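You operate a simulated robot arm through the tools that you are given. There is no shell and no other tool.

You run a simulated robot arm. Do the job below in one go: nothing can be reset, and whatever is moved stays where it is left.

JOB
Clear the station's fault and switch the wall unit off.
Fine: the heavy carrier goes from the port to the grey cradle, load and all; dial on HOLD. Set down upright: carrier.

The check looks at the end state, three seconds after you hand in, the way a careful person would. Anything else that was tipped, shoved, dropped, spilled or broken makes it a failure.

ROBOT AND FRAMES
A 7-joint arm with a two-finger gripper on a trunk, on a base that moves. Base frame: it is fixed to the floor where the robot stands at the start and does not move with it; the origin is under the middle of the robot, x ahead of it, y to its left, z up. Lengths are in mm, angles in degrees, forces in N, time in s.
With the tool pointing down near the work surface it reaches from about 300 to 760 mm from the robot's upright axis, wherever it stands. Its first joint turns from -143.0 to 143.0 degrees. Places, roughly: address dial [-1600, 2500, 900]; carrier [-750, 2750, 250]; foam pad (5x5x3 cm) [-1400, 2600, 900]; grey cradle on the counter [-1200, 2600, 900]; key marked clear [-1700, 2400, 900]; mains switch of the wall unit [-1900, 2600, 1200]; test weight [-1500, 2500, 1000]. Payload 2.45 kg.
The TCP is the grasp point between the finger pads, 26 mm short of the fingertips. In the tool frame z runs along the fingers and y along their closing line. The gripper opens to 96 mm; its body begins 69 mm behind the TCP.
Orientation is that of the tool frame in the base frame, as a unit quaternion [w, x, y, z]. With the fingers straight down and closing along the base's y, the tool's x points along the base's -x, its y along +y and its z along -z.

CONTROLS
- The arm moves only by the tool apply_moves. Its arguments are lists of equal length, an entry for each row: "xyz": the shift along the tool's x, y, z in mm, a list of three; "dr": the turn, a rotation vector about the tool's x, y, z in degrees, a list of three; "jaw": the opening, from 0 (shut) to 1 (fully open). In form: {"xyz": [[x, y, z], ...], "dr": [[wx, wy, wz], ...], "jaw": [jaw, ...]}. A call has 1 to 20 rows; each row is the pose to reach, as a shift and turn from the pose commanded when the call began, along the tool's axes at that moment. Rows are played at 5 a second. More than 50 mm and 8.6 degrees between two rows, or a gripper value outside its range, and nothing of the call is played. A pose out of reach is approached as far as the arm can. The call stops where the force on the tool passes 40 N (or 10 N more than at its start, if that is more) or the arm is blocked; 0.2 s more then pass. The fingers move at their own pace (about 50 mm/s each) and stop on an object; they squeeze with about 40 N. The grip force told is the motor's: it shows also when the fingers shut on nothing. Time passes only in rows, and 0.2 s behind the last, so rows that repeat a pose let the fingers close. It gives the time, the measured TCP pose, the force on the tool (base axes), the opening and the grip force at its end, in the units of the frame above (readings bear some noise), with the torque about the TCP (base axes, N m) and any sound that the robot's microphone picked up, and new pictures: "pictures" is both (left out), scene, wrist or none.
- Cameras (640 x 400 px; columns grow to the right, rows downward): "scene" is now at [37.2, 190.4, 1516.7]; the picture's right is [0.06, -1.00, 0.00], its down [-0.56, -0.04, -0.83] and it looks along [0.82, 0.05, -0.56] (base axes); focal length 272 px, centre (320, 200). "wrist" rides on the gripper at [82, 3, -98] in the tool frame; the picture's right is [-0.04, 1.00, 0.00], its down [-0.73, -0.03, -0.68] and it looks along [-0.68, -0.03, 0.73] (tool axes); focal length 256 px, centre (320, 200). There is no depth. A picture from a camera that has moved, and an enlarged one, comes with that camera's place and axes in the base frame and with its lens.
- move_column(by): slides the trunk up (or, below 0, down) by that many mm; the arm and the scene camera ride with it, the base frame stays. It gives what a move gives, with no picture.
- steer(legs): drives the robot by 1 to 6 legs, each [ahead, turn to the left] in mm and degrees, along the robot's own axes; the way and the turn of a leg run together, so that a leg with both is an arc; at most 1500 mm and 180 degrees a leg. The arm and the cameras ride along, it lands a little off, and it stops where it bumps. It gives what a move gives, and a new picture of the scene camera.
- turn_head(pan, tilt): turns the head with the scene camera to pan (to the left, within 155 degrees either way) and tilt (down, from -29 to 69), counted from straight ahead of the robot. It gives what a move gives, and a new picture of the scene camera.
- close_up(camera, box): a new picture of the part [left, top, right, bottom] of that camera's present view, enlarged. It takes no simulated time.
- hand_in(): hands the job in; it is judged then, once.

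Places have to be worked out from the pictures, the camera data and where the tool is seen. Open the gripper and draw the arm clear of the work before you hand the job in, unless the task says otherwise.

The tools are called after "Call:" as name(argument=value, ...) on one line, values as JSON. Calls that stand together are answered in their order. apply_moves: Moves the arm, as the interface text tells. Its arguments: {"type":"object","properties":{"xyz":{"type":"array"},"dr":{"type":"array"},"jaw":{"type":"array"},"pictures":{"type":"string","enum":["both","scene","wrist","none"]}},"required":["xyz","dr","jaw"]} The other tools are called the same way: move_column (by) moves the trunk up or down; steer (legs) drives the base; turn_head (pan, tilt) turns the head that bears the scene camera; close_up (camera, box) takes an enlarged picture of a part of a camera's view; hand_in () hands the job in.

At the start:

```text
time_s: 0.0
eef_pos: [573.1, 109.8, 1157.8]
tool_rot: [0.0, -0.001, 1.0, 0.0]
contact_force: [-0.6, 0.5, 0.2]
torque: [0.0, -0.02, -0.01]
width: 96.1
grip_force: 0.1
trunk travel left (down, up): [-550.0, 90.0]
robot x, y, heading: [-1.4, 1.4, -0.1]
head pan, tilt (commanded): [3.7, 34.3]
```

scene: 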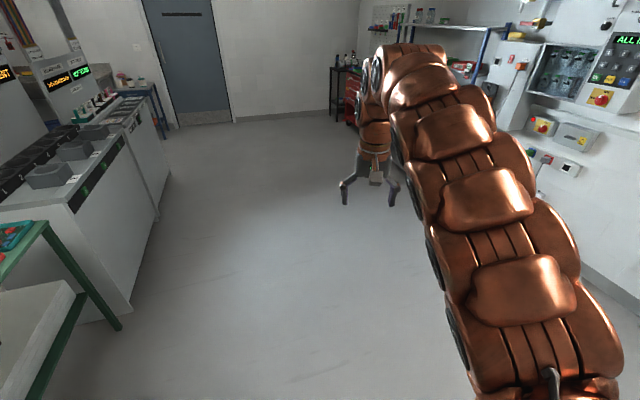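
wrist: 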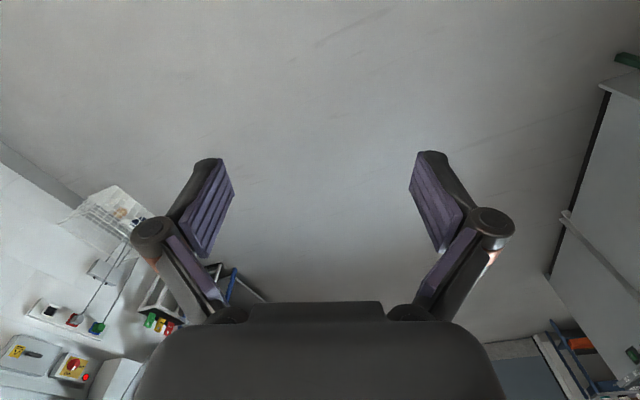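

The station is behind me to the left (around x −1600, y 2500), while the scene camera faces ahead. I turn the head left to look at the station first.

Call:
turn_head(pan=120, tilt=20)

```text
time_s: 1.9
eef_pos: [575.3, 110.6, 1159.6]
tool_rot: [0.0, 0.0, 1.0, -0.001]
contact_force: [-0.2, -0.2, -0.2]
torque: [-0.02, 0.02, 0.0]
width: 96.2
grip_force: 0.2
trunk travel left (down, up): [-550.0, 90.0]
robot x, y, heading: [-1.5, 1.7, 0.1]
head pan, tilt (commanded): [120.0, 20.0]
camera scene: at [-97.6, 265.4, 1539.5], right [0.87, 0.5, 0.0], down [0.17, -0.3, -0.94], along [-0.47, 0.81, -0.34], focal length 272 px, centre (320, 200)
```

scene: 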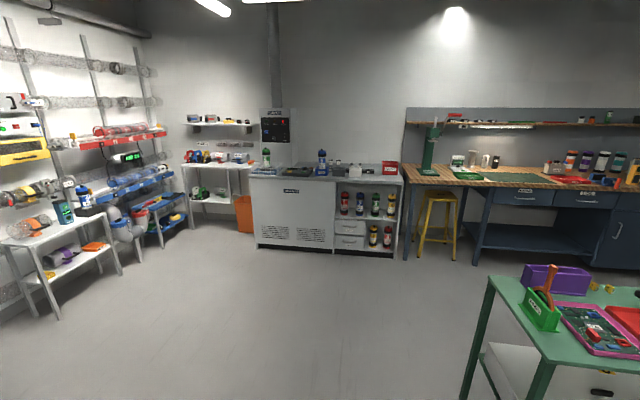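

The grey counter unit in the middle of the picture fits the listed places. I enlarge that part.

Call:
close_up(camera="scene", box=[230, 90, 420, 260])

Call:
close_up(camera="scene", box=[240, 100, 340, 190])

Call:
close_up(camera="scene", box=[320, 140, 420, 260])

```text
2.35 times, centred on (325, 175) of scene
camera zoom: at [-97.6, 265.4, 1539.5], right [0.87, 0.5, 0.0], down [0.17, -0.3, -0.94], along [-0.47, 0.81, -0.34], focal length 639 px, centre (308, 259)
```

zoom: 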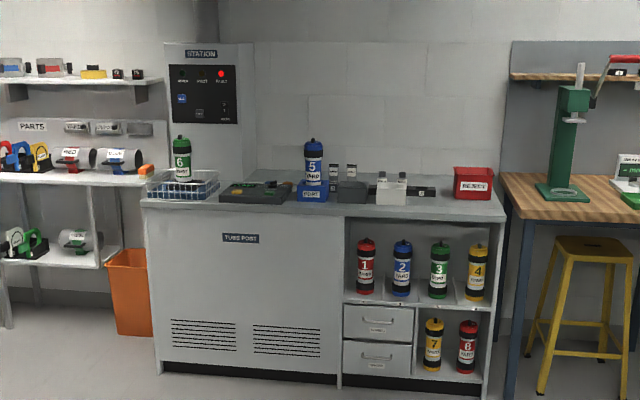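

```text
4.44 times, centred on (290, 145) of scene
camera zoom: at [-97.6, 265.4, 1539.5], right [0.87, 0.5, 0.0], down [0.17, -0.3, -0.94], along [-0.47, 0.81, -0.34], focal length 1207 px, centre (453, 444)
```

zoom: 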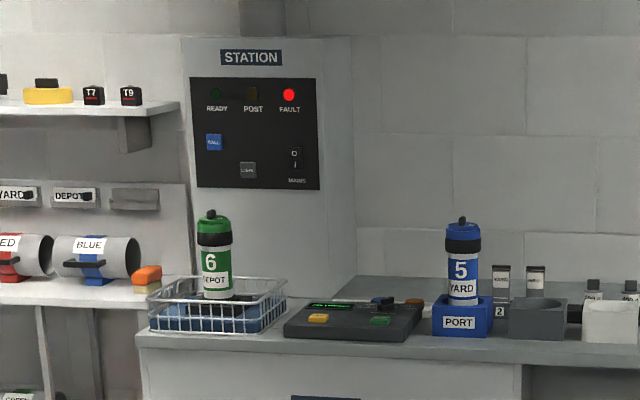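

```text
3.33 times, centred on (370, 200) of scene
camera zoom: at [-97.6, 265.4, 1539.5], right [0.87, 0.5, 0.0], down [0.17, -0.3, -0.94], along [-0.47, 0.81, -0.34], focal length 905 px, centre (153, 200)
```

zoom: 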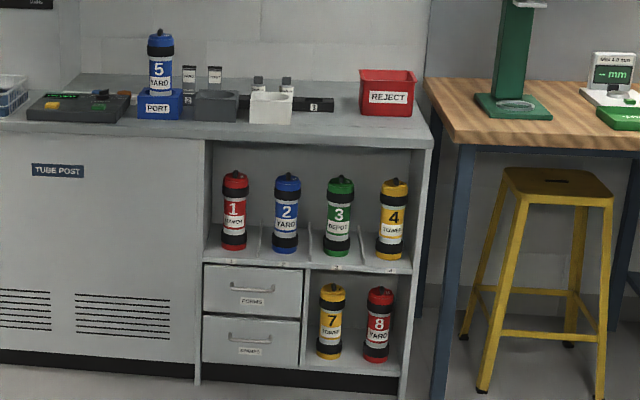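

The port (blue, with carrier 5 YARD), the dark-grey cradle, the console and the STATION wall unit with its FAULT lamp lit stand on a counter turned about 21°. I drive part of the way there over open floor and look again.

Call:
steer(legs=[[0, 121], [1300, 0]])

Call:
turn_head(pan=0, tilt=25)

```text
time_s: 13.7
eef_pos: [-1168.2, 1489.4, 1158.4]
tool_rot: [0.0, 0.886, -0.463, 0.0]
contact_force: [0.6, -0.7, -0.2]
torque: [0.04, -0.01, 0.03]
width: 95.7
grip_force: 0.1
trunk travel left (down, up): [-550.0, 90.0]
robot x, y, heading: [-754.5, 1080.9, 125.1]
head pan, tilt (commanded): [120.0, 20.0]
camera scene: at [-910.5, 850.7, 1539.5], right [-0.91, 0.42, 0.0], down [0.15, 0.31, -0.94], along [-0.4, -0.85, -0.34], focal length 272 px, centre (320, 200)
```

scene: 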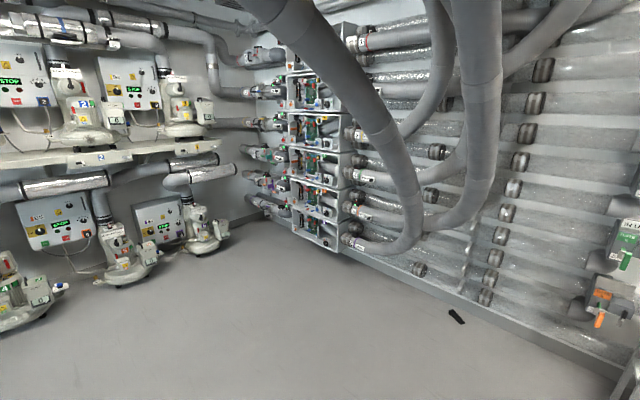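

```text
time_s: 15.7
eef_pos: [-1167.3, 1489.2, 1158.9]
tool_rot: [0.0, 0.887, -0.462, 0.0]
contact_force: [0.4, -0.1, -1.0]
torque: [-0.02, 0.02, 0.03]
width: 96.1
grip_force: 0.1
trunk travel left (down, up): [-550.0, 90.0]
robot x, y, heading: [-752.0, 1078.1, 124.7]
head pan, tilt (commanded): [0.0, 25.0]
camera scene: at [-923.8, 1010.6, 1531.4], right [0.82, 0.57, 0.0], down [0.24, -0.35, -0.91], along [-0.52, 0.74, -0.42], focal length 272 px, centre (320, 200)
```

scene: 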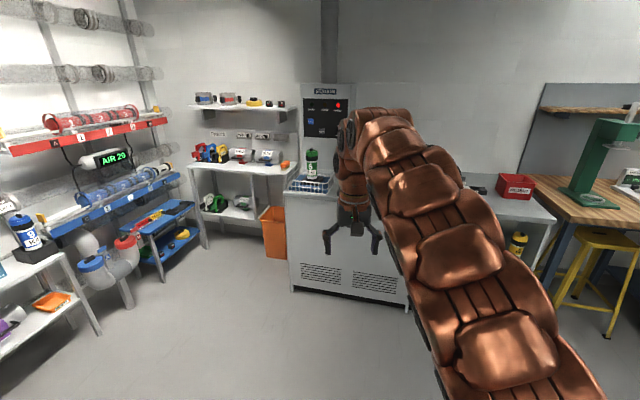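

The arm hides much of the counter, but I can refine the geometry from this view. I enlarge the unit.

Call:
close_up(camera="scene", box=[270, 70, 370, 210])

Call:
close_up(camera="scene", box=[180, 70, 580, 320])

```text
2.86 times, centred on (320, 140) of scene
camera zoom: at [-923.8, 1010.6, 1531.4], right [0.82, 0.57, 0.0], down [0.24, -0.35, -0.91], along [-0.52, 0.74, -0.42], focal length 776 px, centre (320, 371)
```

zoom: 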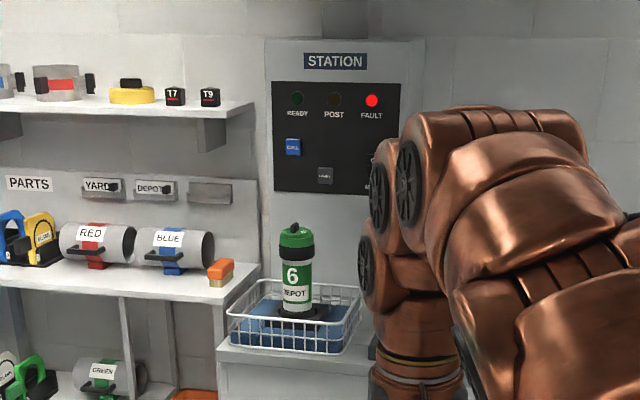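

```text
1.60 times, centred on (380, 195) of scene
camera zoom: at [-923.8, 1010.6, 1531.4], right [0.82, 0.57, 0.0], down [0.24, -0.35, -0.91], along [-0.52, 0.74, -0.42], focal length 435 px, centre (224, 208)
```

zoom: 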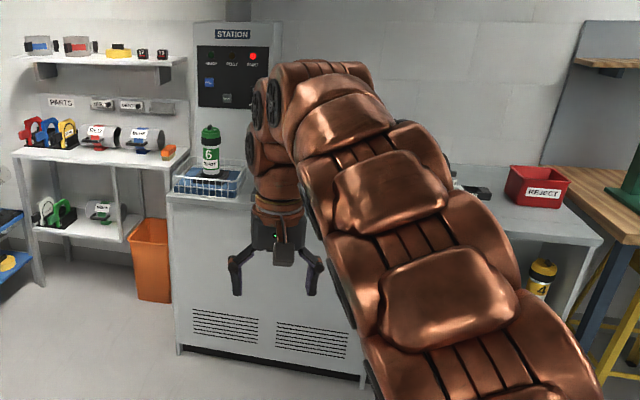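

Triangulating from the two views puts the countertop at about z 820, its front-left corner near (−2034, 2208) and its front edge running at about 21.4°. I turn to face it squarely, drive closer and look again.

Call:
steer(legs=[[0, -14], [500, 0]])

Call:
turn_head(pan=10, tilt=25)

```text
time_s: 19.5
eef_pos: [-1248.1, 2045.1, 1159.2]
tool_rot: [0.0, 0.828, -0.561, 0.0]
contact_force: [0.2, 0.0, 0.6]
torque: [-0.01, 0.0, 0.01]
width: 96.0
grip_force: 0.0
trunk travel left (down, up): [-550.0, 90.0]
robot x, y, heading: [-931.9, 1550.9, 111.7]
head pan, tilt (commanded): [0.0, 25.0]
camera scene: at [-1119.4, 1524.0, 1531.4], right [0.93, 0.37, 0.0], down [0.16, -0.39, -0.91], along [-0.34, 0.84, -0.42], focal length 272 px, centre (320, 200)
```

scene: 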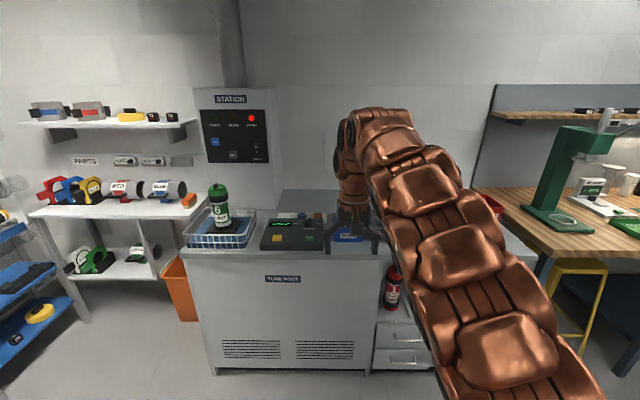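

```text
time_s: 20.3
eef_pos: [-1248.1, 2046.2, 1158.6]
tool_rot: [0.0, 0.828, -0.561, 0.0]
contact_force: [0.8, -0.9, 0.6]
torque: [0.02, 0.01, -0.01]
width: 96.3
grip_force: 0.0
trunk travel left (down, up): [-550.0, 90.0]
robot x, y, heading: [-933.8, 1551.4, 111.6]
head pan, tilt (commanded): [10.0, 25.0]
camera scene: at [-1133.7, 1516.8, 1531.4], right [0.85, 0.53, 0.0], down [0.22, -0.36, -0.91], along [-0.48, 0.77, -0.42], focal length 272 px, centre (320, 200)
```

scene: 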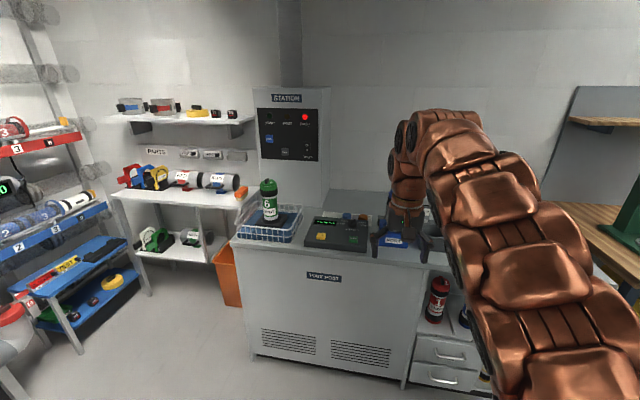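

The station panel and console are visible now. I enlarge them to read the console and the switch, and take a wrist view too.

Call:
close_up(camera="scene", box=[230, 80, 420, 260])

Call:
close_up(camera="scene", box=[290, 200, 390, 260])

Call:
close_up(camera="scene", box=[250, 85, 330, 165])

Call:
close_up(camera="wrist", box=[0, 0, 640, 400])

```text
2.22 times, centred on (325, 170) of scene
camera zoom: at [-1133.7, 1516.8, 1531.4], right [0.85, 0.53, 0.0], down [0.22, -0.36, -0.91], along [-0.48, 0.77, -0.42], focal length 604 px, centre (309, 267)
```

zoom: 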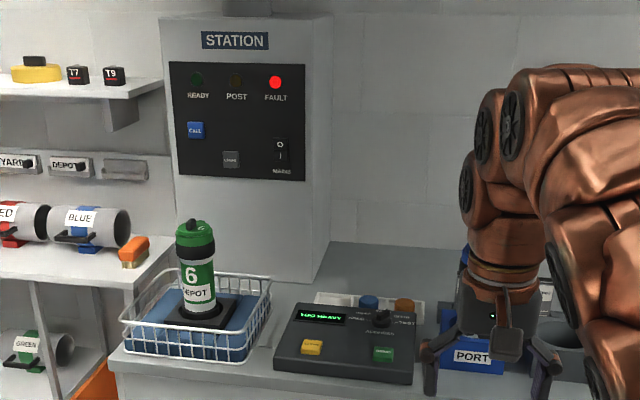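

```text
6.40 times, centred on (340, 230) of scene
camera zoom: at [-1133.7, 1516.8, 1531.4], right [0.85, 0.53, 0.0], down [0.22, -0.36, -0.91], along [-0.48, 0.77, -0.42], focal length 1738 px, centre (192, 8)
```

zoom: 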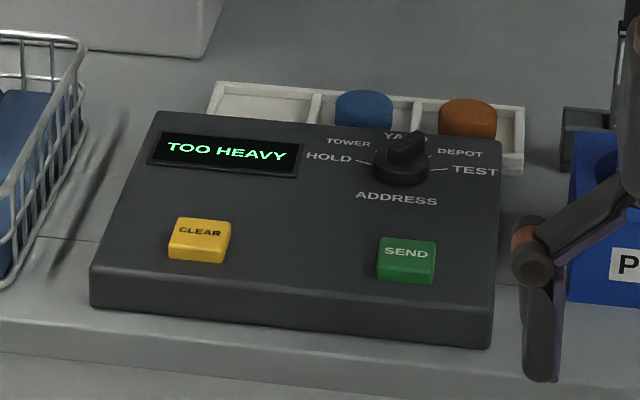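

```text
5.00 times, centred on (290, 125) of scene
camera zoom: at [-1133.7, 1516.8, 1531.4], right [0.85, 0.53, 0.0], down [0.22, -0.36, -0.91], along [-0.48, 0.77, -0.42], focal length 1358 px, centre (470, 575)
```

zoom: 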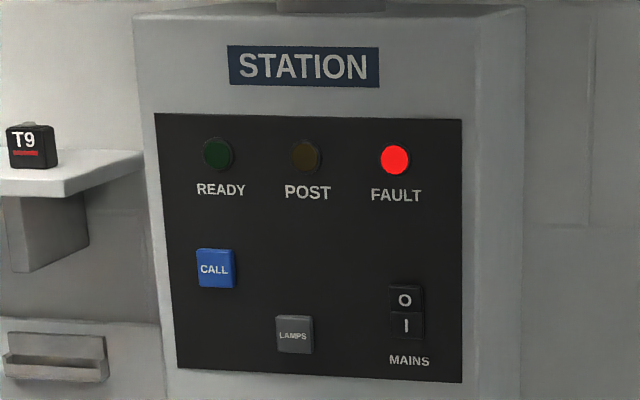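

```text
1.00 times, centred on (320, 200) of wrist (not enlarged: the box is as wide or as high as the picture)
camera zoom: at [-1222.0, 1969.3, 1255.8], right [-0.94, -0.33, 0.0], down [-0.24, 0.69, 0.68], along [-0.23, 0.64, -0.73], focal length 256 px, centre (320, 200)
```

zoom: 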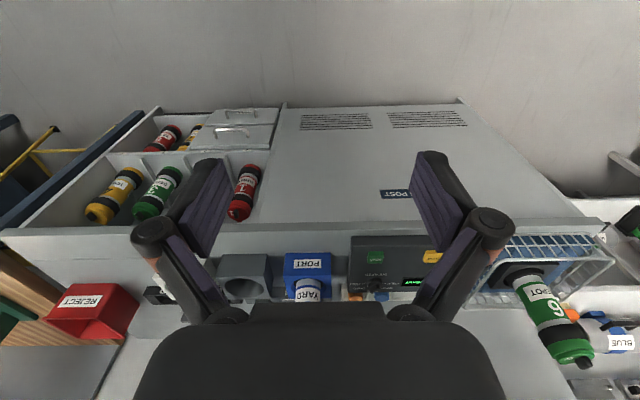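

The console shows TOO HEAVY with the dial on YARD. The yellow CLEAR key is near (−1670, 2400, 875), the dial near (−1590, 2560), and the mains rocker (O at the top) near (−1883, 2612, 1200). I swing the arm to the right so I can see the port and cradle.

Call:
apply_moves(xyz=[[0, -50, 0], [0, -100, 0], [0, -150, 0], [0, -200, 0], [0, -250, 0], [0, -300, 0], [0, -350, 0]], dr=[[0, 0, 0], [0, 0, 0], [0, 0, 0], [0, 0, 0], [0, 0, 0], [0, 0, 0], [0, 0, 0]], jaw=[1, 1, 1, 1, 1, 1, 1])

Call:
turn_head(pan=0, tilt=30)

```text
time_s: 21.9
eef_pos: [-922.2, 2176.5, 1157.3]
tool_rot: [-0.001, 0.828, -0.561, 0.0]
contact_force: [0.3, -0.8, 1.1]
torque: [0.02, -0.03, -0.01]
width: 95.9
grip_force: 0.0
trunk travel left (down, up): [-550.0, 90.0]
robot x, y, heading: [-935.5, 1548.9, 111.8]
head pan, tilt (commanded): [10.0, 25.0]
camera scene: at [-1134.0, 1516.5, 1531.3], right [0.85, 0.53, 0.0], down [0.22, -0.36, -0.91], along [-0.48, 0.77, -0.42], focal length 272 px, centre (320, 200)
camera wrist: at [-896.5, 2100.5, 1254.7], right [-0.94, -0.33, 0.0], down [-0.25, 0.69, 0.68], along [-0.23, 0.64, -0.73], focal length 256 px, centre (320, 200)
```

scene: 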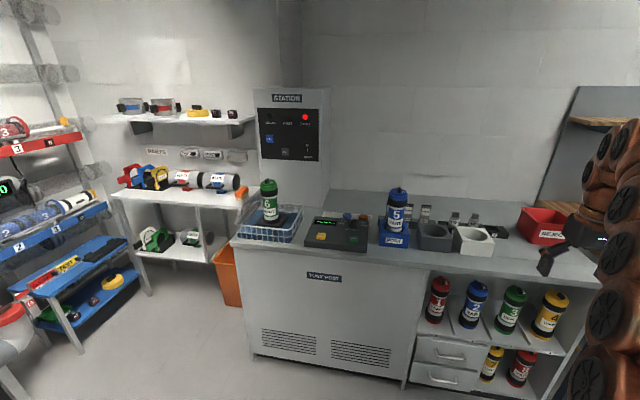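
wrist: 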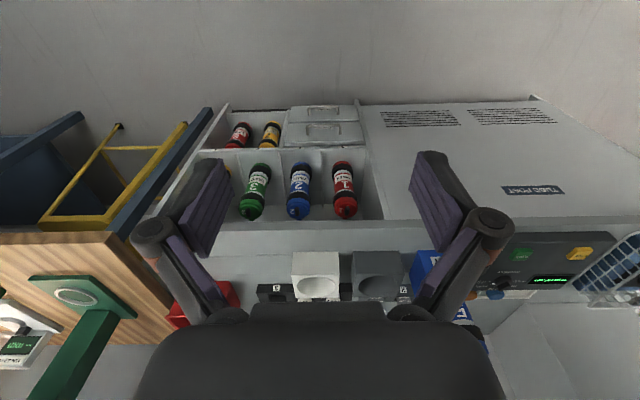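

```text
time_s: 22.6
eef_pos: [-922.9, 2177.4, 1156.9]
tool_rot: [-0.001, 0.828, -0.561, 0.0]
contact_force: [-0.1, 0.6, -0.7]
torque: [-0.02, 0.01, -0.02]
width: 96.2
grip_force: 0.0
trunk travel left (down, up): [-550.0, 90.0]
robot x, y, heading: [-936.4, 1554.6, 111.7]
head pan, tilt (commanded): [0.0, 30.0]
camera scene: at [-1118.7, 1522.5, 1523.5], right [0.93, 0.37, 0.0], down [0.19, -0.46, -0.87], along [-0.32, 0.8, -0.5], focal length 272 px, centre (320, 200)
```

scene: 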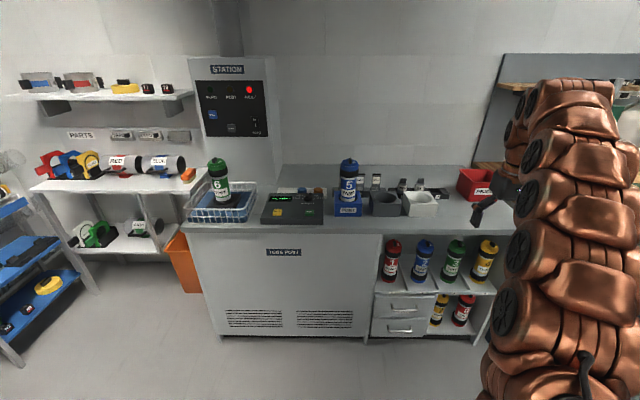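

The counter is now in clear view. I enlarge the port, carrier and cradles.

Call:
close_up(camera="scene", box=[320, 145, 450, 225])

Call:
close_up(camera="scene", box=[325, 150, 375, 220])

Call:
close_up(camera="scene", box=[370, 230, 510, 340])

```text
4.92 times, centred on (385, 185) of scene
camera zoom: at [-1118.7, 1522.5, 1523.5], right [0.93, 0.37, 0.0], down [0.19, -0.46, -0.87], along [-0.32, 0.8, -0.5], focal length 1337 px, centre (0, 274)
```

zoom: 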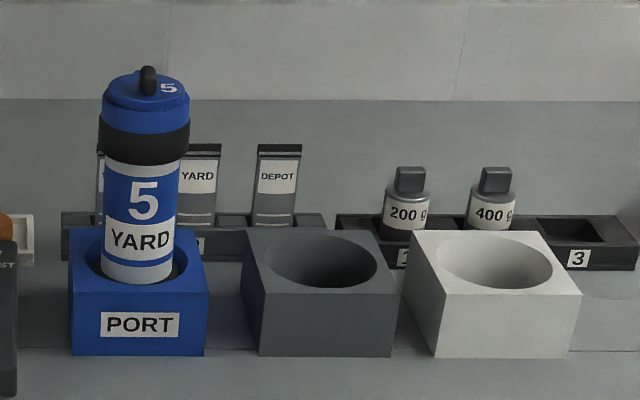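

```text
5.71 times, centred on (350, 185) of scene
camera zoom: at [-1118.7, 1522.5, 1523.5], right [0.93, 0.37, 0.0], down [0.19, -0.46, -0.87], along [-0.32, 0.8, -0.5], focal length 1552 px, centre (149, 286)
```

zoom: 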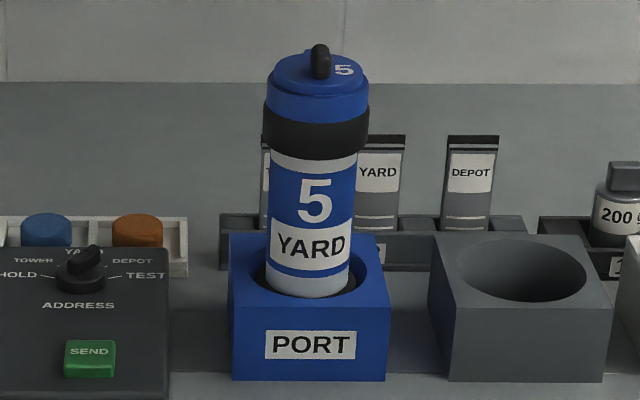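

```text
3.64 times, centred on (440, 285) of scene
camera zoom: at [-1118.7, 1522.5, 1523.5], right [0.93, 0.37, 0.0], down [0.19, -0.46, -0.87], along [-0.32, 0.8, -0.5], focal length 988 px, centre (-116, -109)
```

zoom: 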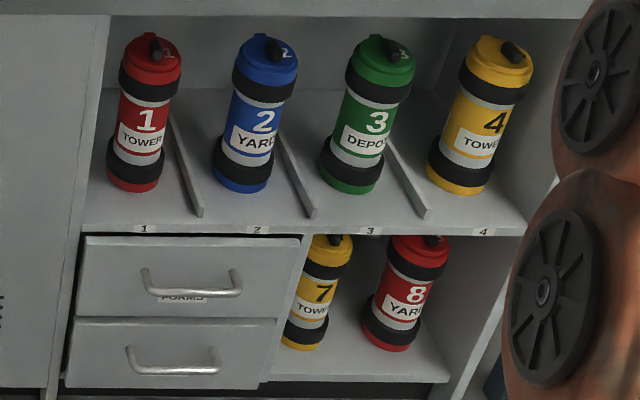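

The port with carrier 5, the dark-grey cradle to its right and a white cradle beyond it are clear. The carrier's bare body between its top band and the port can be gripped from the side. I drive about 430 mm closer, which keeps well clear of the counter edge.

Call:
steer(legs=[[430, 0]])

Call:
turn_head(pan=-5, tilt=42)

```text
time_s: 25.2
eef_pos: [-1092.9, 2574.8, 1157.4]
tool_rot: [0.0, 0.832, -0.555, 0.0]
contact_force: [-0.4, 0.5, 0.3]
torque: [0.0, 0.01, -0.01]
width: 95.9
grip_force: 0.0
trunk travel left (down, up): [-550.0, 90.0]
robot x, y, heading: [-1096.4, 1949.8, 112.6]
head pan, tilt (commanded): [0.0, 30.0]
camera scene: at [-1280.3, 1917.4, 1523.4], right [0.92, 0.38, 0.0], down [0.19, -0.46, -0.87], along [-0.33, 0.8, -0.5], focal length 272 px, centre (320, 200)
```

scene: 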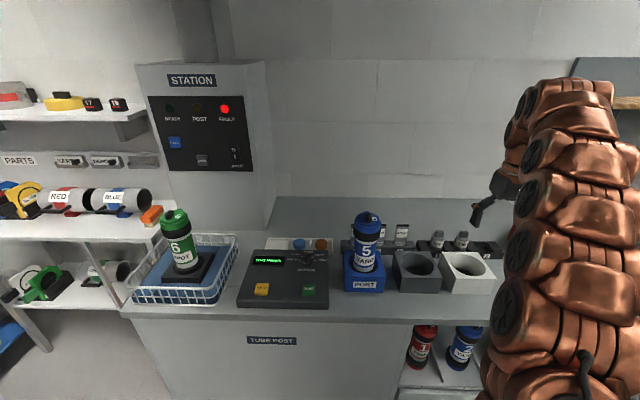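

```text
time_s: 25.9
eef_pos: [-1093.1, 2574.5, 1157.7]
tool_rot: [0.0, 0.832, -0.555, 0.0]
contact_force: [0.1, 0.8, 0.6]
torque: [-0.01, -0.01, 0.01]
width: 96.2
grip_force: 0.1
trunk travel left (down, up): [-550.0, 90.0]
robot x, y, heading: [-1095.2, 1949.1, 112.8]
head pan, tilt (commanded): [-5.0, 42.0]
camera scene: at [-1270.9, 1913.7, 1505.2], right [0.95, 0.3, 0.0], down [0.2, -0.64, -0.74], along [-0.23, 0.71, -0.67], focal length 272 px, centre (320, 200)
```

scene: 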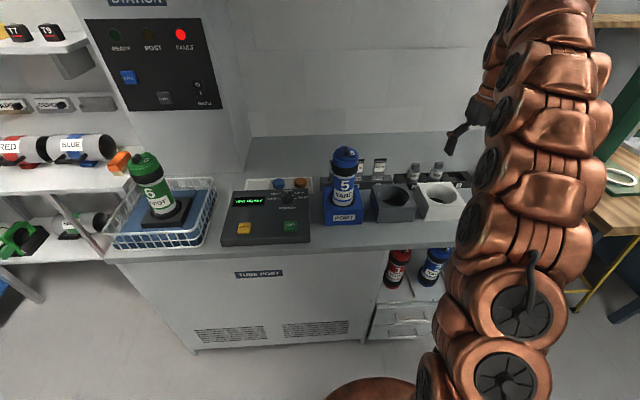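

I enlarge the port and cradle from this closer view to work out their places.

Call:
close_up(camera="scene", box=[310, 135, 470, 235])

Call:
close_up(camera="scene", box=[215, 165, 325, 255])

```text
4.00 times, centred on (390, 185) of scene
camera zoom: at [-1270.9, 1913.7, 1505.2], right [0.95, 0.3, 0.0], down [0.2, -0.64, -0.74], along [-0.23, 0.71, -0.67], focal length 1086 px, centre (40, 260)
```

zoom: 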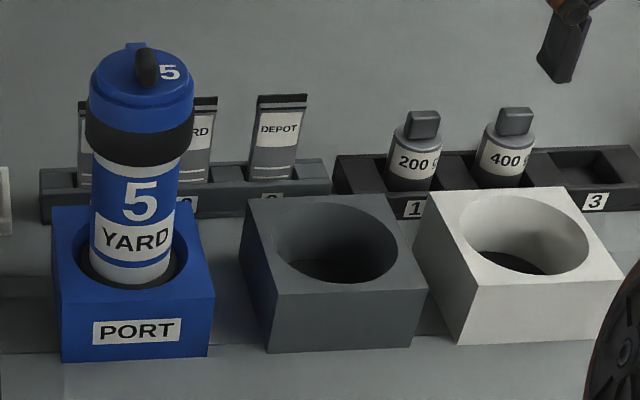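

```text
4.44 times, centred on (270, 210) of scene
camera zoom: at [-1270.9, 1913.7, 1505.2], right [0.95, 0.3, 0.0], down [0.2, -0.64, -0.74], along [-0.23, 0.71, -0.67], focal length 1207 px, centre (542, 156)
```

zoom: 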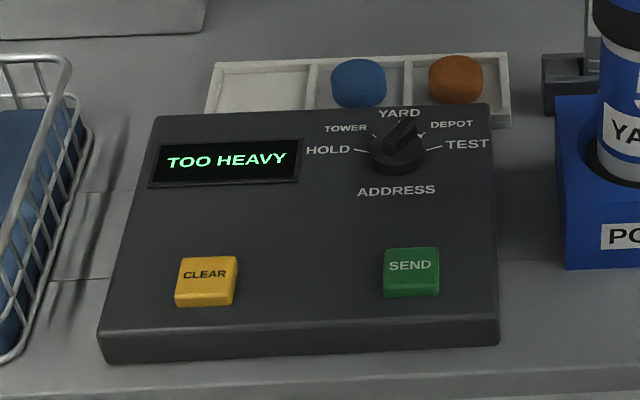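

From the two views, the port centre is about 700 mm ahead of me and 42 left, with the cradle about 175 mm to its right. I bring the hand in front of the counter, pitched 45°, so the wrist camera looks level at the port and cradle.

Call:
apply_moves(xyz=[[10, 25, 17], [19, 50, 35], [28, 75, 52], [38, 99, 69], [47, 124, 86], [57, 149, 104], [66, 174, 121], [76, 198, 138]], dr=[[0, -6, 0], [0, -12, 0], [0, -18, 0], [0, -24, 0], [0, -30, 0], [0, -35, 0], [0, -40, 0], [0, -45, 0]], jaw=[1, 1, 1, 1, 1, 1, 1, 1])

```text
time_s: 27.7
eef_pos: [-1248.0, 2442.2, 1028.8]
tool_rot: [-0.212, 0.771, -0.513, -0.313]
contact_force: [-0.4, 1.1, 0.4]
torque: [0.0, 0.05, 0.02]
width: 96.0
grip_force: 0.0
out of reach, approached as far as the arm can: row 8
trunk travel left (down, up): [-550.0, 90.0]
robot x, y, heading: [-1094.9, 1949.4, 112.7]
head pan, tilt (commanded): [-5.0, 42.0]
camera scene: at [-1270.7, 1913.5, 1505.2], right [0.95, 0.3, 0.0], down [0.2, -0.64, -0.74], along [-0.22, 0.71, -0.67], focal length 272 px, centre (320, 200)
camera wrist: at [-1203.0, 2324.1, 1042.0], right [-0.93, -0.36, 0.02], down [0.0, 0.05, 1.0], along [-0.36, 0.93, -0.05], focal length 256 px, centre (320, 200)
```

scene: 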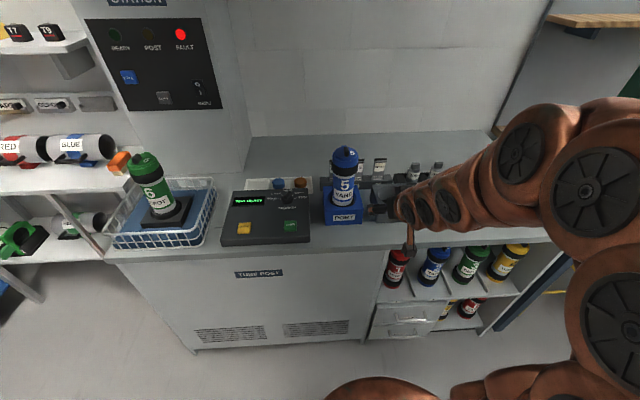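
wrist: 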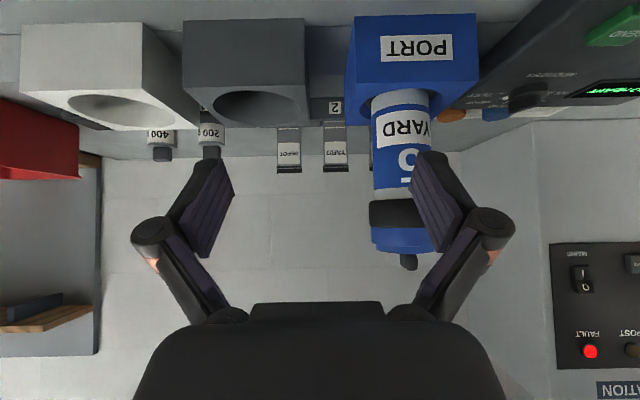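

The wrist camera now looks level at the port and cradle (picture upside down). I enlarge it to measure.

Call:
close_up(camera="wrist", box=[320, 0, 500, 110])

Call:
close_up(camera="wrist", box=[160, 0, 340, 140])

Call:
close_up(camera="wrist", box=[340, 80, 500, 280])

```text
3.56 times, centred on (410, 55) of wrist
camera zoom: at [-1203.0, 2324.1, 1042.0], right [-0.93, -0.36, 0.02], down [0.0, 0.05, 1.0], along [-0.36, 0.93, -0.05], focal length 910 px, centre (0, 716)
```

zoom: 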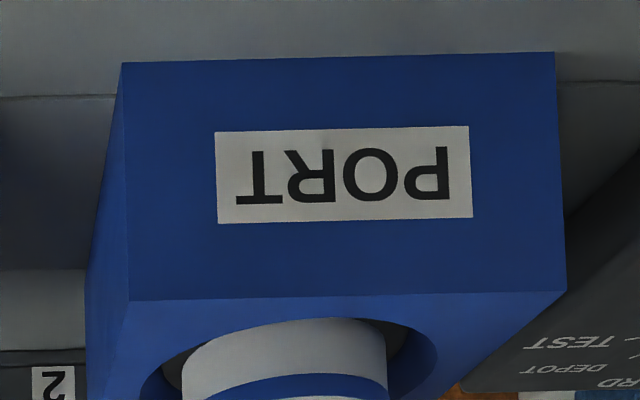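

```text
2.86 times, centred on (250, 70) of wrist
camera zoom: at [-1203.0, 2324.1, 1042.0], right [-0.93, -0.36, 0.02], down [0.0, 0.05, 1.0], along [-0.36, 0.93, -0.05], focal length 731 px, centre (520, 571)
```

zoom: 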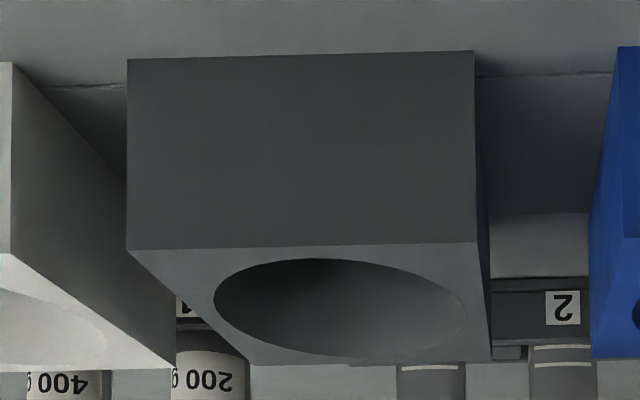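

```text
2.00 times, centred on (420, 180) of wrist
camera zoom: at [-1203.0, 2324.1, 1042.0], right [-0.93, -0.36, 0.02], down [0.0, 0.05, 1.0], along [-0.36, 0.93, -0.05], focal length 512 px, centre (120, 240)
```

zoom: 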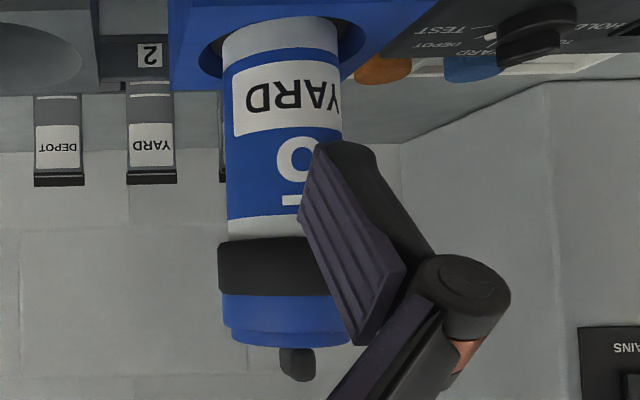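

Measured places: port centre about (−1403, 2572), top z ≈ 918; cradle centre about (−1244, 2635), same height; carrier body about 65 mm across, bare from z ≈ 918 to 1029. A flatter hand needs more room in front, so I back off 120 mm.

Call:
steer(legs=[[-120, 0]])

```text
time_s: 29.0
eef_pos: [-1202.4, 2331.2, 1030.8]
tool_rot: [-0.212, 0.77, -0.514, -0.312]
contact_force: [-1.1, -0.5, -0.1]
torque: [0.02, 0.02, 0.02]
width: 96.0
grip_force: 0.1
trunk travel left (down, up): [-550.0, 90.0]
robot x, y, heading: [-1049.8, 1839.4, 112.6]
head pan, tilt (commanded): [-5.0, 42.0]
camera scene: at [-1224.4, 1801.9, 1505.1], right [0.95, 0.3, 0.0], down [0.2, -0.64, -0.74], along [-0.23, 0.71, -0.67], focal length 272 px, centre (320, 200)
```

scene: 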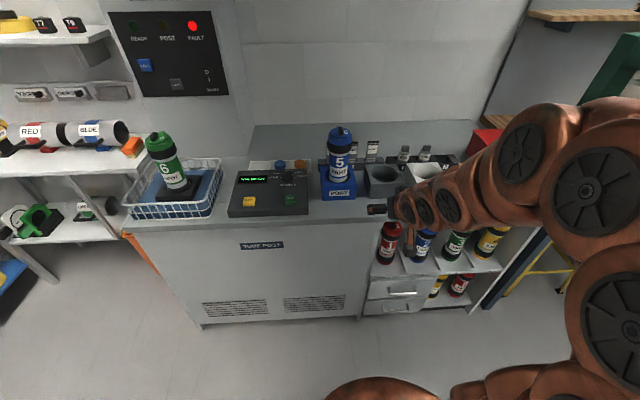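

Now I move to a pre-grasp pose 140 mm in front of the carrier, flattening the hand to about 25° below level.

Call:
apply_moves(xyz=[[-16, 19, 29], [-33, 39, 58], [-50, 58, 87], [-66, 77, 115], [-82, 96, 144]], dr=[[0, -4.1, 0], [0, -8.2, 0], [0, -12.3, 0], [0, -16.4, 0], [0, -20.5, 0]], jaw=[1, 1, 1, 1, 1])

```text
time_s: 30.2
eef_pos: [-1353.6, 2442.4, 983.7]
tool_rot: [-0.3, 0.702, -0.468, -0.445]
contact_force: [0.5, 0.1, 0.6]
torque: [-0.01, -0.01, 0.02]
width: 95.9
grip_force: 0.2
trunk travel left (down, up): [-550.0, 90.0]
robot x, y, heading: [-1049.4, 1836.1, 112.7]
head pan, tilt (commanded): [-5.0, 42.0]
camera scene: at [-1224.1, 1801.4, 1505.2], right [0.95, 0.3, 0.0], down [0.2, -0.64, -0.74], along [-0.23, 0.71, -0.67], focal length 272 px, centre (320, 200)
camera wrist: at [-1310.2, 2328.5, 951.6], right [-0.93, -0.37, 0.03], down [0.14, -0.27, 0.95], along [-0.34, 0.89, 0.3], focal length 256 px, centre (320, 200)
```

scene: 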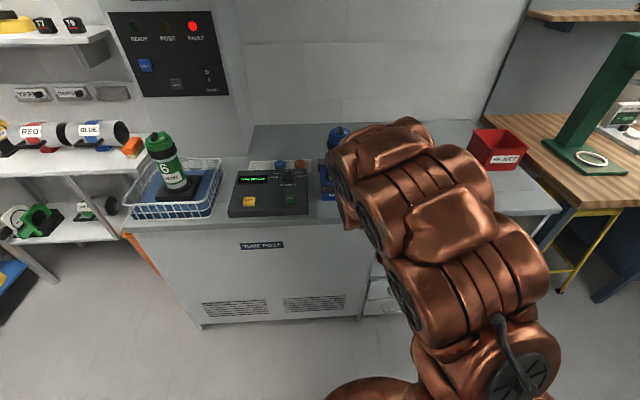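
wrist: 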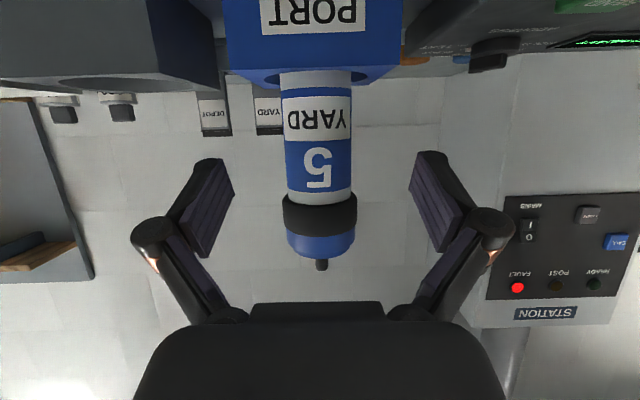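

The pre-grasp pose is reached. I enlarge the wrist view to check that the carrier is centred between the fingers.

Call:
close_up(camera="wrist", box=[220, 50, 420, 280])

Call:
close_up(camera="wrist", box=[270, 60, 370, 120])

```text
1.74 times, centred on (320, 165) of wrist
camera zoom: at [-1310.2, 2328.5, 951.6], right [-0.93, -0.37, 0.03], down [0.14, -0.27, 0.95], along [-0.34, 0.89, 0.3], focal length 445 px, centre (320, 261)
```

zoom: 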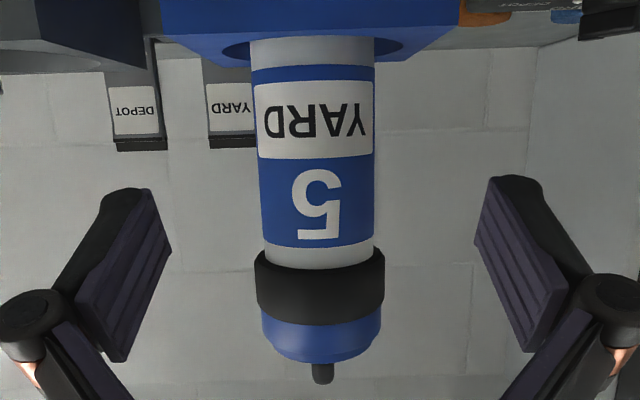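

```text
6.40 times, centred on (320, 90) of wrist
camera zoom: at [-1310.2, 2328.5, 951.6], right [-0.93, -0.37, 0.03], down [0.14, -0.27, 0.95], along [-0.34, 0.89, 0.3], focal length 1638 px, centre (320, 904)
```

zoom: 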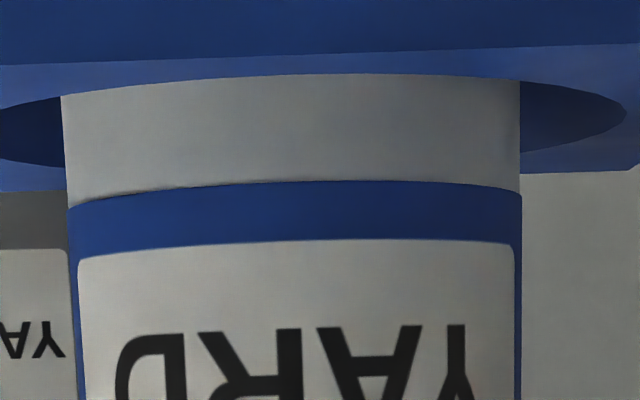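

The body is about 66 mm across and sits roughly 5 mm right of the hand's centre line. I lower to z ≈ 962, shift right by 5 mm and move most of the way in, then check again.

Call:
apply_moves(xyz=[[20, -5, 9], [5, -5, 41], [-10, -5, 72], [-20, -5, 94]], dr=[[0, 0, 0], [0, 0, 0], [0, 0, 0], [0, 0, 0]], jaw=[1, 1, 1, 1])

```text
time_s: 31.2
eef_pos: [-1385.2, 2531.1, 963.0]
tool_rot: [-0.3, 0.702, -0.469, -0.444]
contact_force: [0.3, -0.5, 0.2]
torque: [-0.02, 0.01, 0.01]
width: 96.1
grip_force: 0.0
trunk travel left (down, up): [-550.0, 90.0]
robot x, y, heading: [-1050.1, 1836.0, 112.7]
head pan, tilt (commanded): [-5.0, 42.0]
camera scene: at [-1224.4, 1801.6, 1505.1], right [0.95, 0.3, 0.0], down [0.2, -0.64, -0.74], along [-0.23, 0.71, -0.67], focal length 272 px, centre (320, 200)
camera wrist: at [-1341.3, 2415.5, 929.0], right [-0.93, -0.37, 0.03], down [0.14, -0.27, 0.95], along [-0.34, 0.89, 0.3], focal length 256 px, centre (320, 200)
```

scene: 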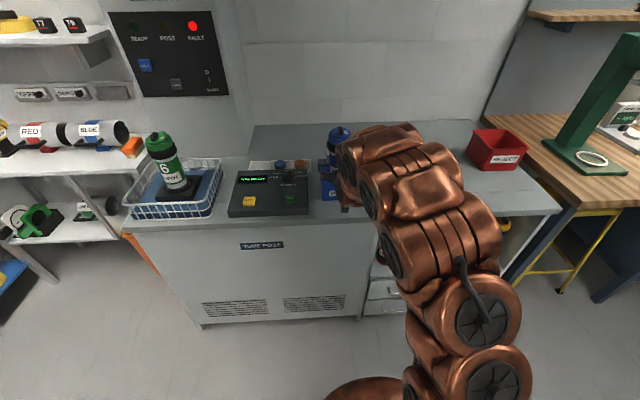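
wrist: 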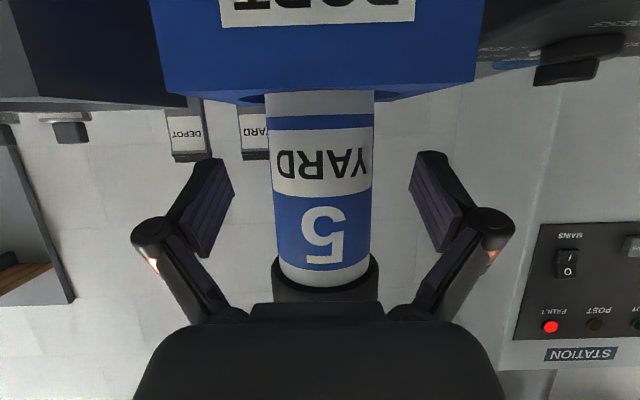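

The carrier is centred between the fingers with about 44 mm still to go. I move in 42 mm.

Call:
apply_moves(xyz=[[-9, 0, 19], [-18, 0, 38]], dr=[[0, 0, 0], [0, 0, 0]], jaw=[1, 1])

```text
time_s: 31.8
eef_pos: [-1402.0, 2569.1, 960.2]
tool_rot: [-0.301, 0.702, -0.468, -0.445]
contact_force: [-0.5, -0.1, -0.6]
torque: [-0.03, -0.03, 0.0]
width: 95.7
grip_force: 0.0
trunk travel left (down, up): [-550.0, 90.0]
robot x, y, heading: [-1053.4, 1837.0, 112.6]
head pan, tilt (commanded): [-5.0, 42.0]
camera scene: at [-1224.4, 1801.6, 1505.1], right [0.95, 0.3, 0.0], down [0.2, -0.64, -0.74], along [-0.23, 0.71, -0.67], focal length 272 px, centre (320, 200)
camera wrist: at [-1358.1, 2454.0, 927.1], right [-0.93, -0.37, 0.03], down [0.14, -0.27, 0.95], along [-0.34, 0.89, 0.3], focal length 256 px, centre (320, 200)
```

scene: 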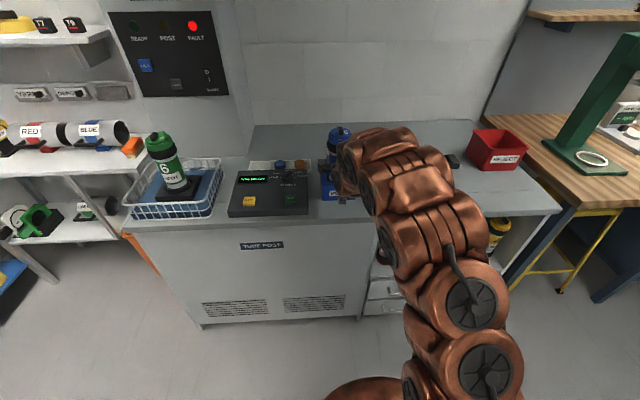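
wrist: 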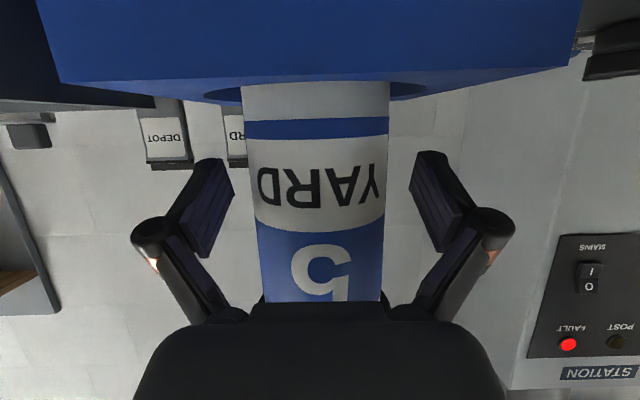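

The pads now straddle the body. I close the fingers on it, with a 2 mm shift to centre.

Call:
apply_moves(xyz=[[0, -2, 0], [0, -2, 0], [0, -2, 0], [0, -2, 0], [0, -2, 0]], dr=[[0, 0, 0], [0, 0, 0], [0, 0, 0], [0, 0, 0], [0, 0, 0]], jaw=[1, 0.3, 0.3, 0.3, 0.3])

```text
time_s: 33.0
eef_pos: [-1400.4, 2567.6, 962.1]
tool_rot: [-0.3, 0.703, -0.468, -0.444]
contact_force: [-9.8, -5.4, 4.5]
torque: [-0.18, 0.64, 0.15]
width: 64.3
grip_force: 40.1
trunk travel left (down, up): [-550.0, 90.0]
robot x, y, heading: [-1051.1, 1838.1, 112.8]
head pan, tilt (commanded): [-5.0, 42.0]
camera scene: at [-1225.0, 1801.0, 1505.1], right [0.95, 0.3, 0.0], down [0.2, -0.64, -0.74], along [-0.23, 0.71, -0.67], focal length 272 px, centre (320, 200)
camera wrist: at [-1356.3, 2454.1, 928.5], right [-0.93, -0.37, 0.03], down [0.14, -0.27, 0.95], along [-0.34, 0.89, 0.3], focal length 256 px, centre (320, 200)
```

scene: 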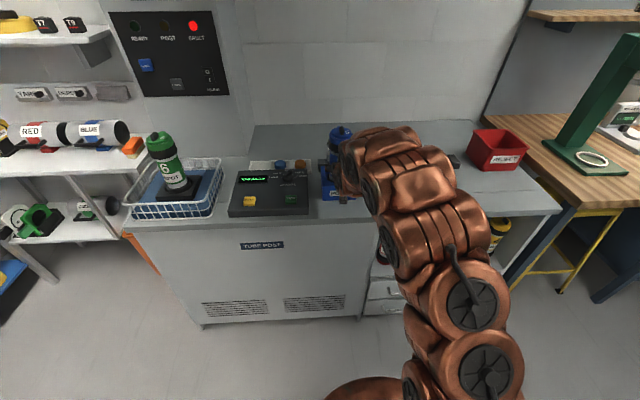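
wrist: 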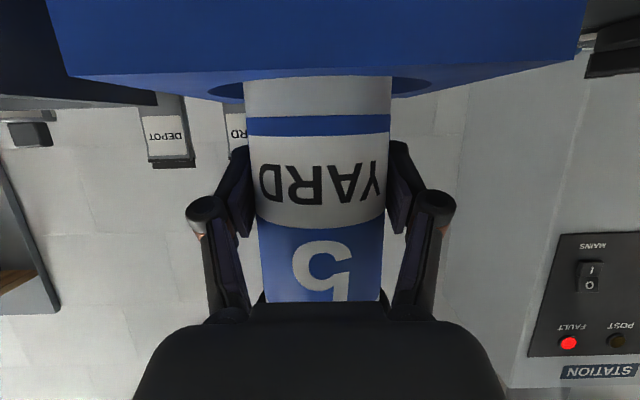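

The grip is on (64 mm, 40 N) with a slight sideways load. I ease 2 mm back left and lift 15 mm first, to feel the weight.

Call:
apply_moves(xyz=[[0, 2, 0], [-4.5, 2, -2.1], [-9, 2, -4.2], [-13.6, 2, -6.4], [-13.6, 2, -6.4]], dr=[[0, 0, 0], [0, 0, 0], [0, 0, 0], [0, 0, 0], [0, 0, 0]], jaw=[0.3, 0.3, 0.3, 0.3, 0.3])

```text
time_s: 34.2
eef_pos: [-1398.5, 2567.6, 976.3]
tool_rot: [-0.301, 0.702, -0.469, -0.444]
contact_force: [0.5, 0.7, -9.0]
torque: [-0.01, 0.03, 0.01]
width: 64.6
grip_force: 40.5
trunk travel left (down, up): [-550.0, 90.0]
robot x, y, heading: [-1051.9, 1839.3, 112.7]
head pan, tilt (commanded): [-5.0, 42.0]
camera scene: at [-1224.8, 1802.3, 1505.1], right [0.95, 0.3, 0.0], down [0.2, -0.64, -0.74], along [-0.23, 0.71, -0.67], focal length 272 px, centre (320, 200)
camera wrist: at [-1355.6, 2453.5, 942.7], right [-0.93, -0.37, 0.03], down [0.14, -0.27, 0.95], along [-0.34, 0.89, 0.3], focal length 256 px, centre (320, 200)
```

scene: 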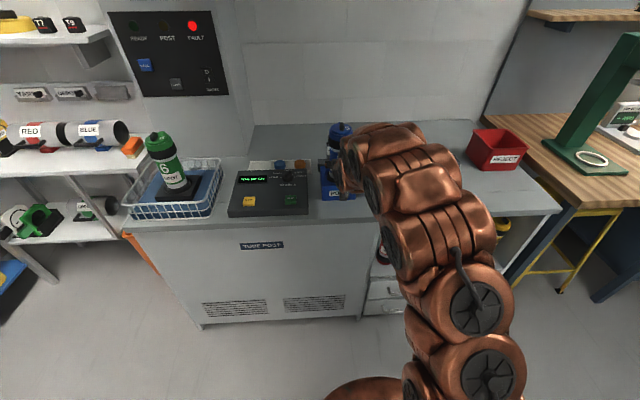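
wrist: 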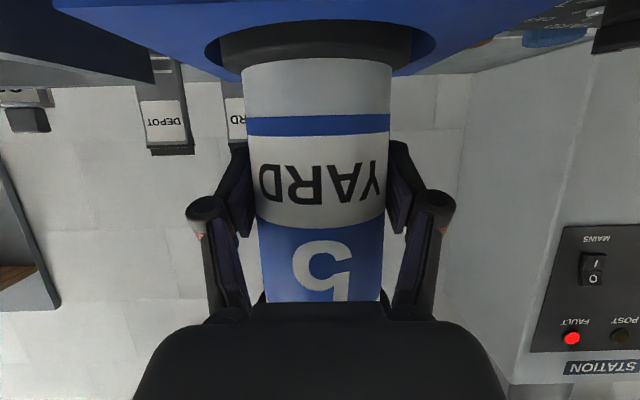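

The weight is about 9 N and the carrier lifts straight with no slip. I lift 80 mm more so its base clears the port rim.

Call:
apply_moves(xyz=[[-18.1, 0, -8.5], [-36.2, 0, -16.9], [-54.3, 0, -25.4], [-72.4, 0, -33.9], [-72.4, 0, -33.9]], dr=[[0, 0, 0], [0, 0, 0], [0, 0, 0], [0, 0, 0], [0, 0, 0]], jaw=[0.3, 0.3, 0.3, 0.3, 0.3])

```text
time_s: 35.4
eef_pos: [-1400.3, 2568.3, 1055.3]
tool_rot: [-0.3, 0.702, -0.469, -0.445]
contact_force: [0.5, -0.2, -8.6]
torque: [0.0, -0.01, 0.0]
width: 64.3
grip_force: 40.3
trunk travel left (down, up): [-550.0, 90.0]
robot x, y, heading: [-1047.4, 1837.0, 112.8]
head pan, tilt (commanded): [-5.0, 42.0]
camera scene: at [-1224.7, 1802.3, 1505.1], right [0.95, 0.3, 0.0], down [0.2, -0.64, -0.74], along [-0.23, 0.71, -0.67], focal length 272 px, centre (320, 200)
camera wrist: at [-1357.3, 2453.5, 1023.1], right [-0.93, -0.37, 0.03], down [0.14, -0.27, 0.95], along [-0.34, 0.89, 0.3], focal length 256 px, centre (320, 200)
```

scene: 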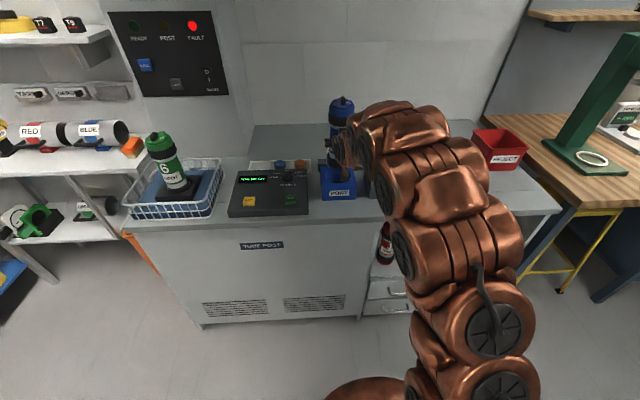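
wrist: 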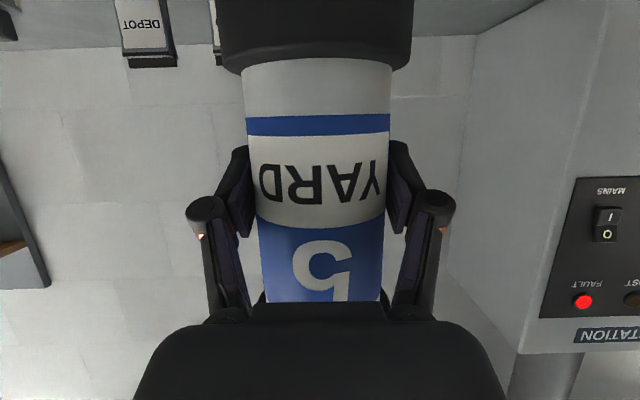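

I check whether the carrier's base is out of the port.

Call:
close_up(camera="scene", box=[300, 85, 420, 210])

```text
3.20 times, centred on (360, 148) of scene
camera zoom: at [-1224.7, 1802.3, 1505.1], right [0.95, 0.3, 0.0], down [0.2, -0.64, -0.74], along [-0.23, 0.71, -0.67], focal length 869 px, centre (192, 368)
```

zoom: 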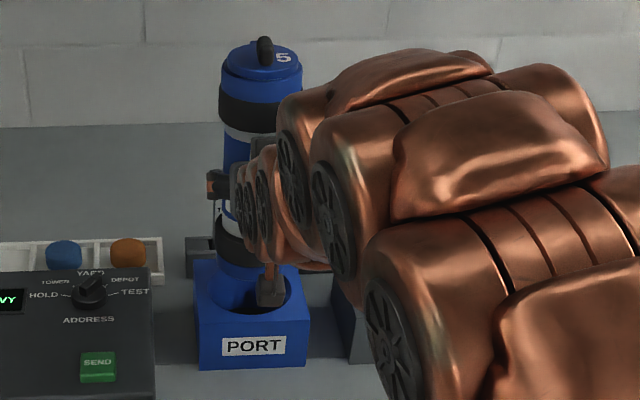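

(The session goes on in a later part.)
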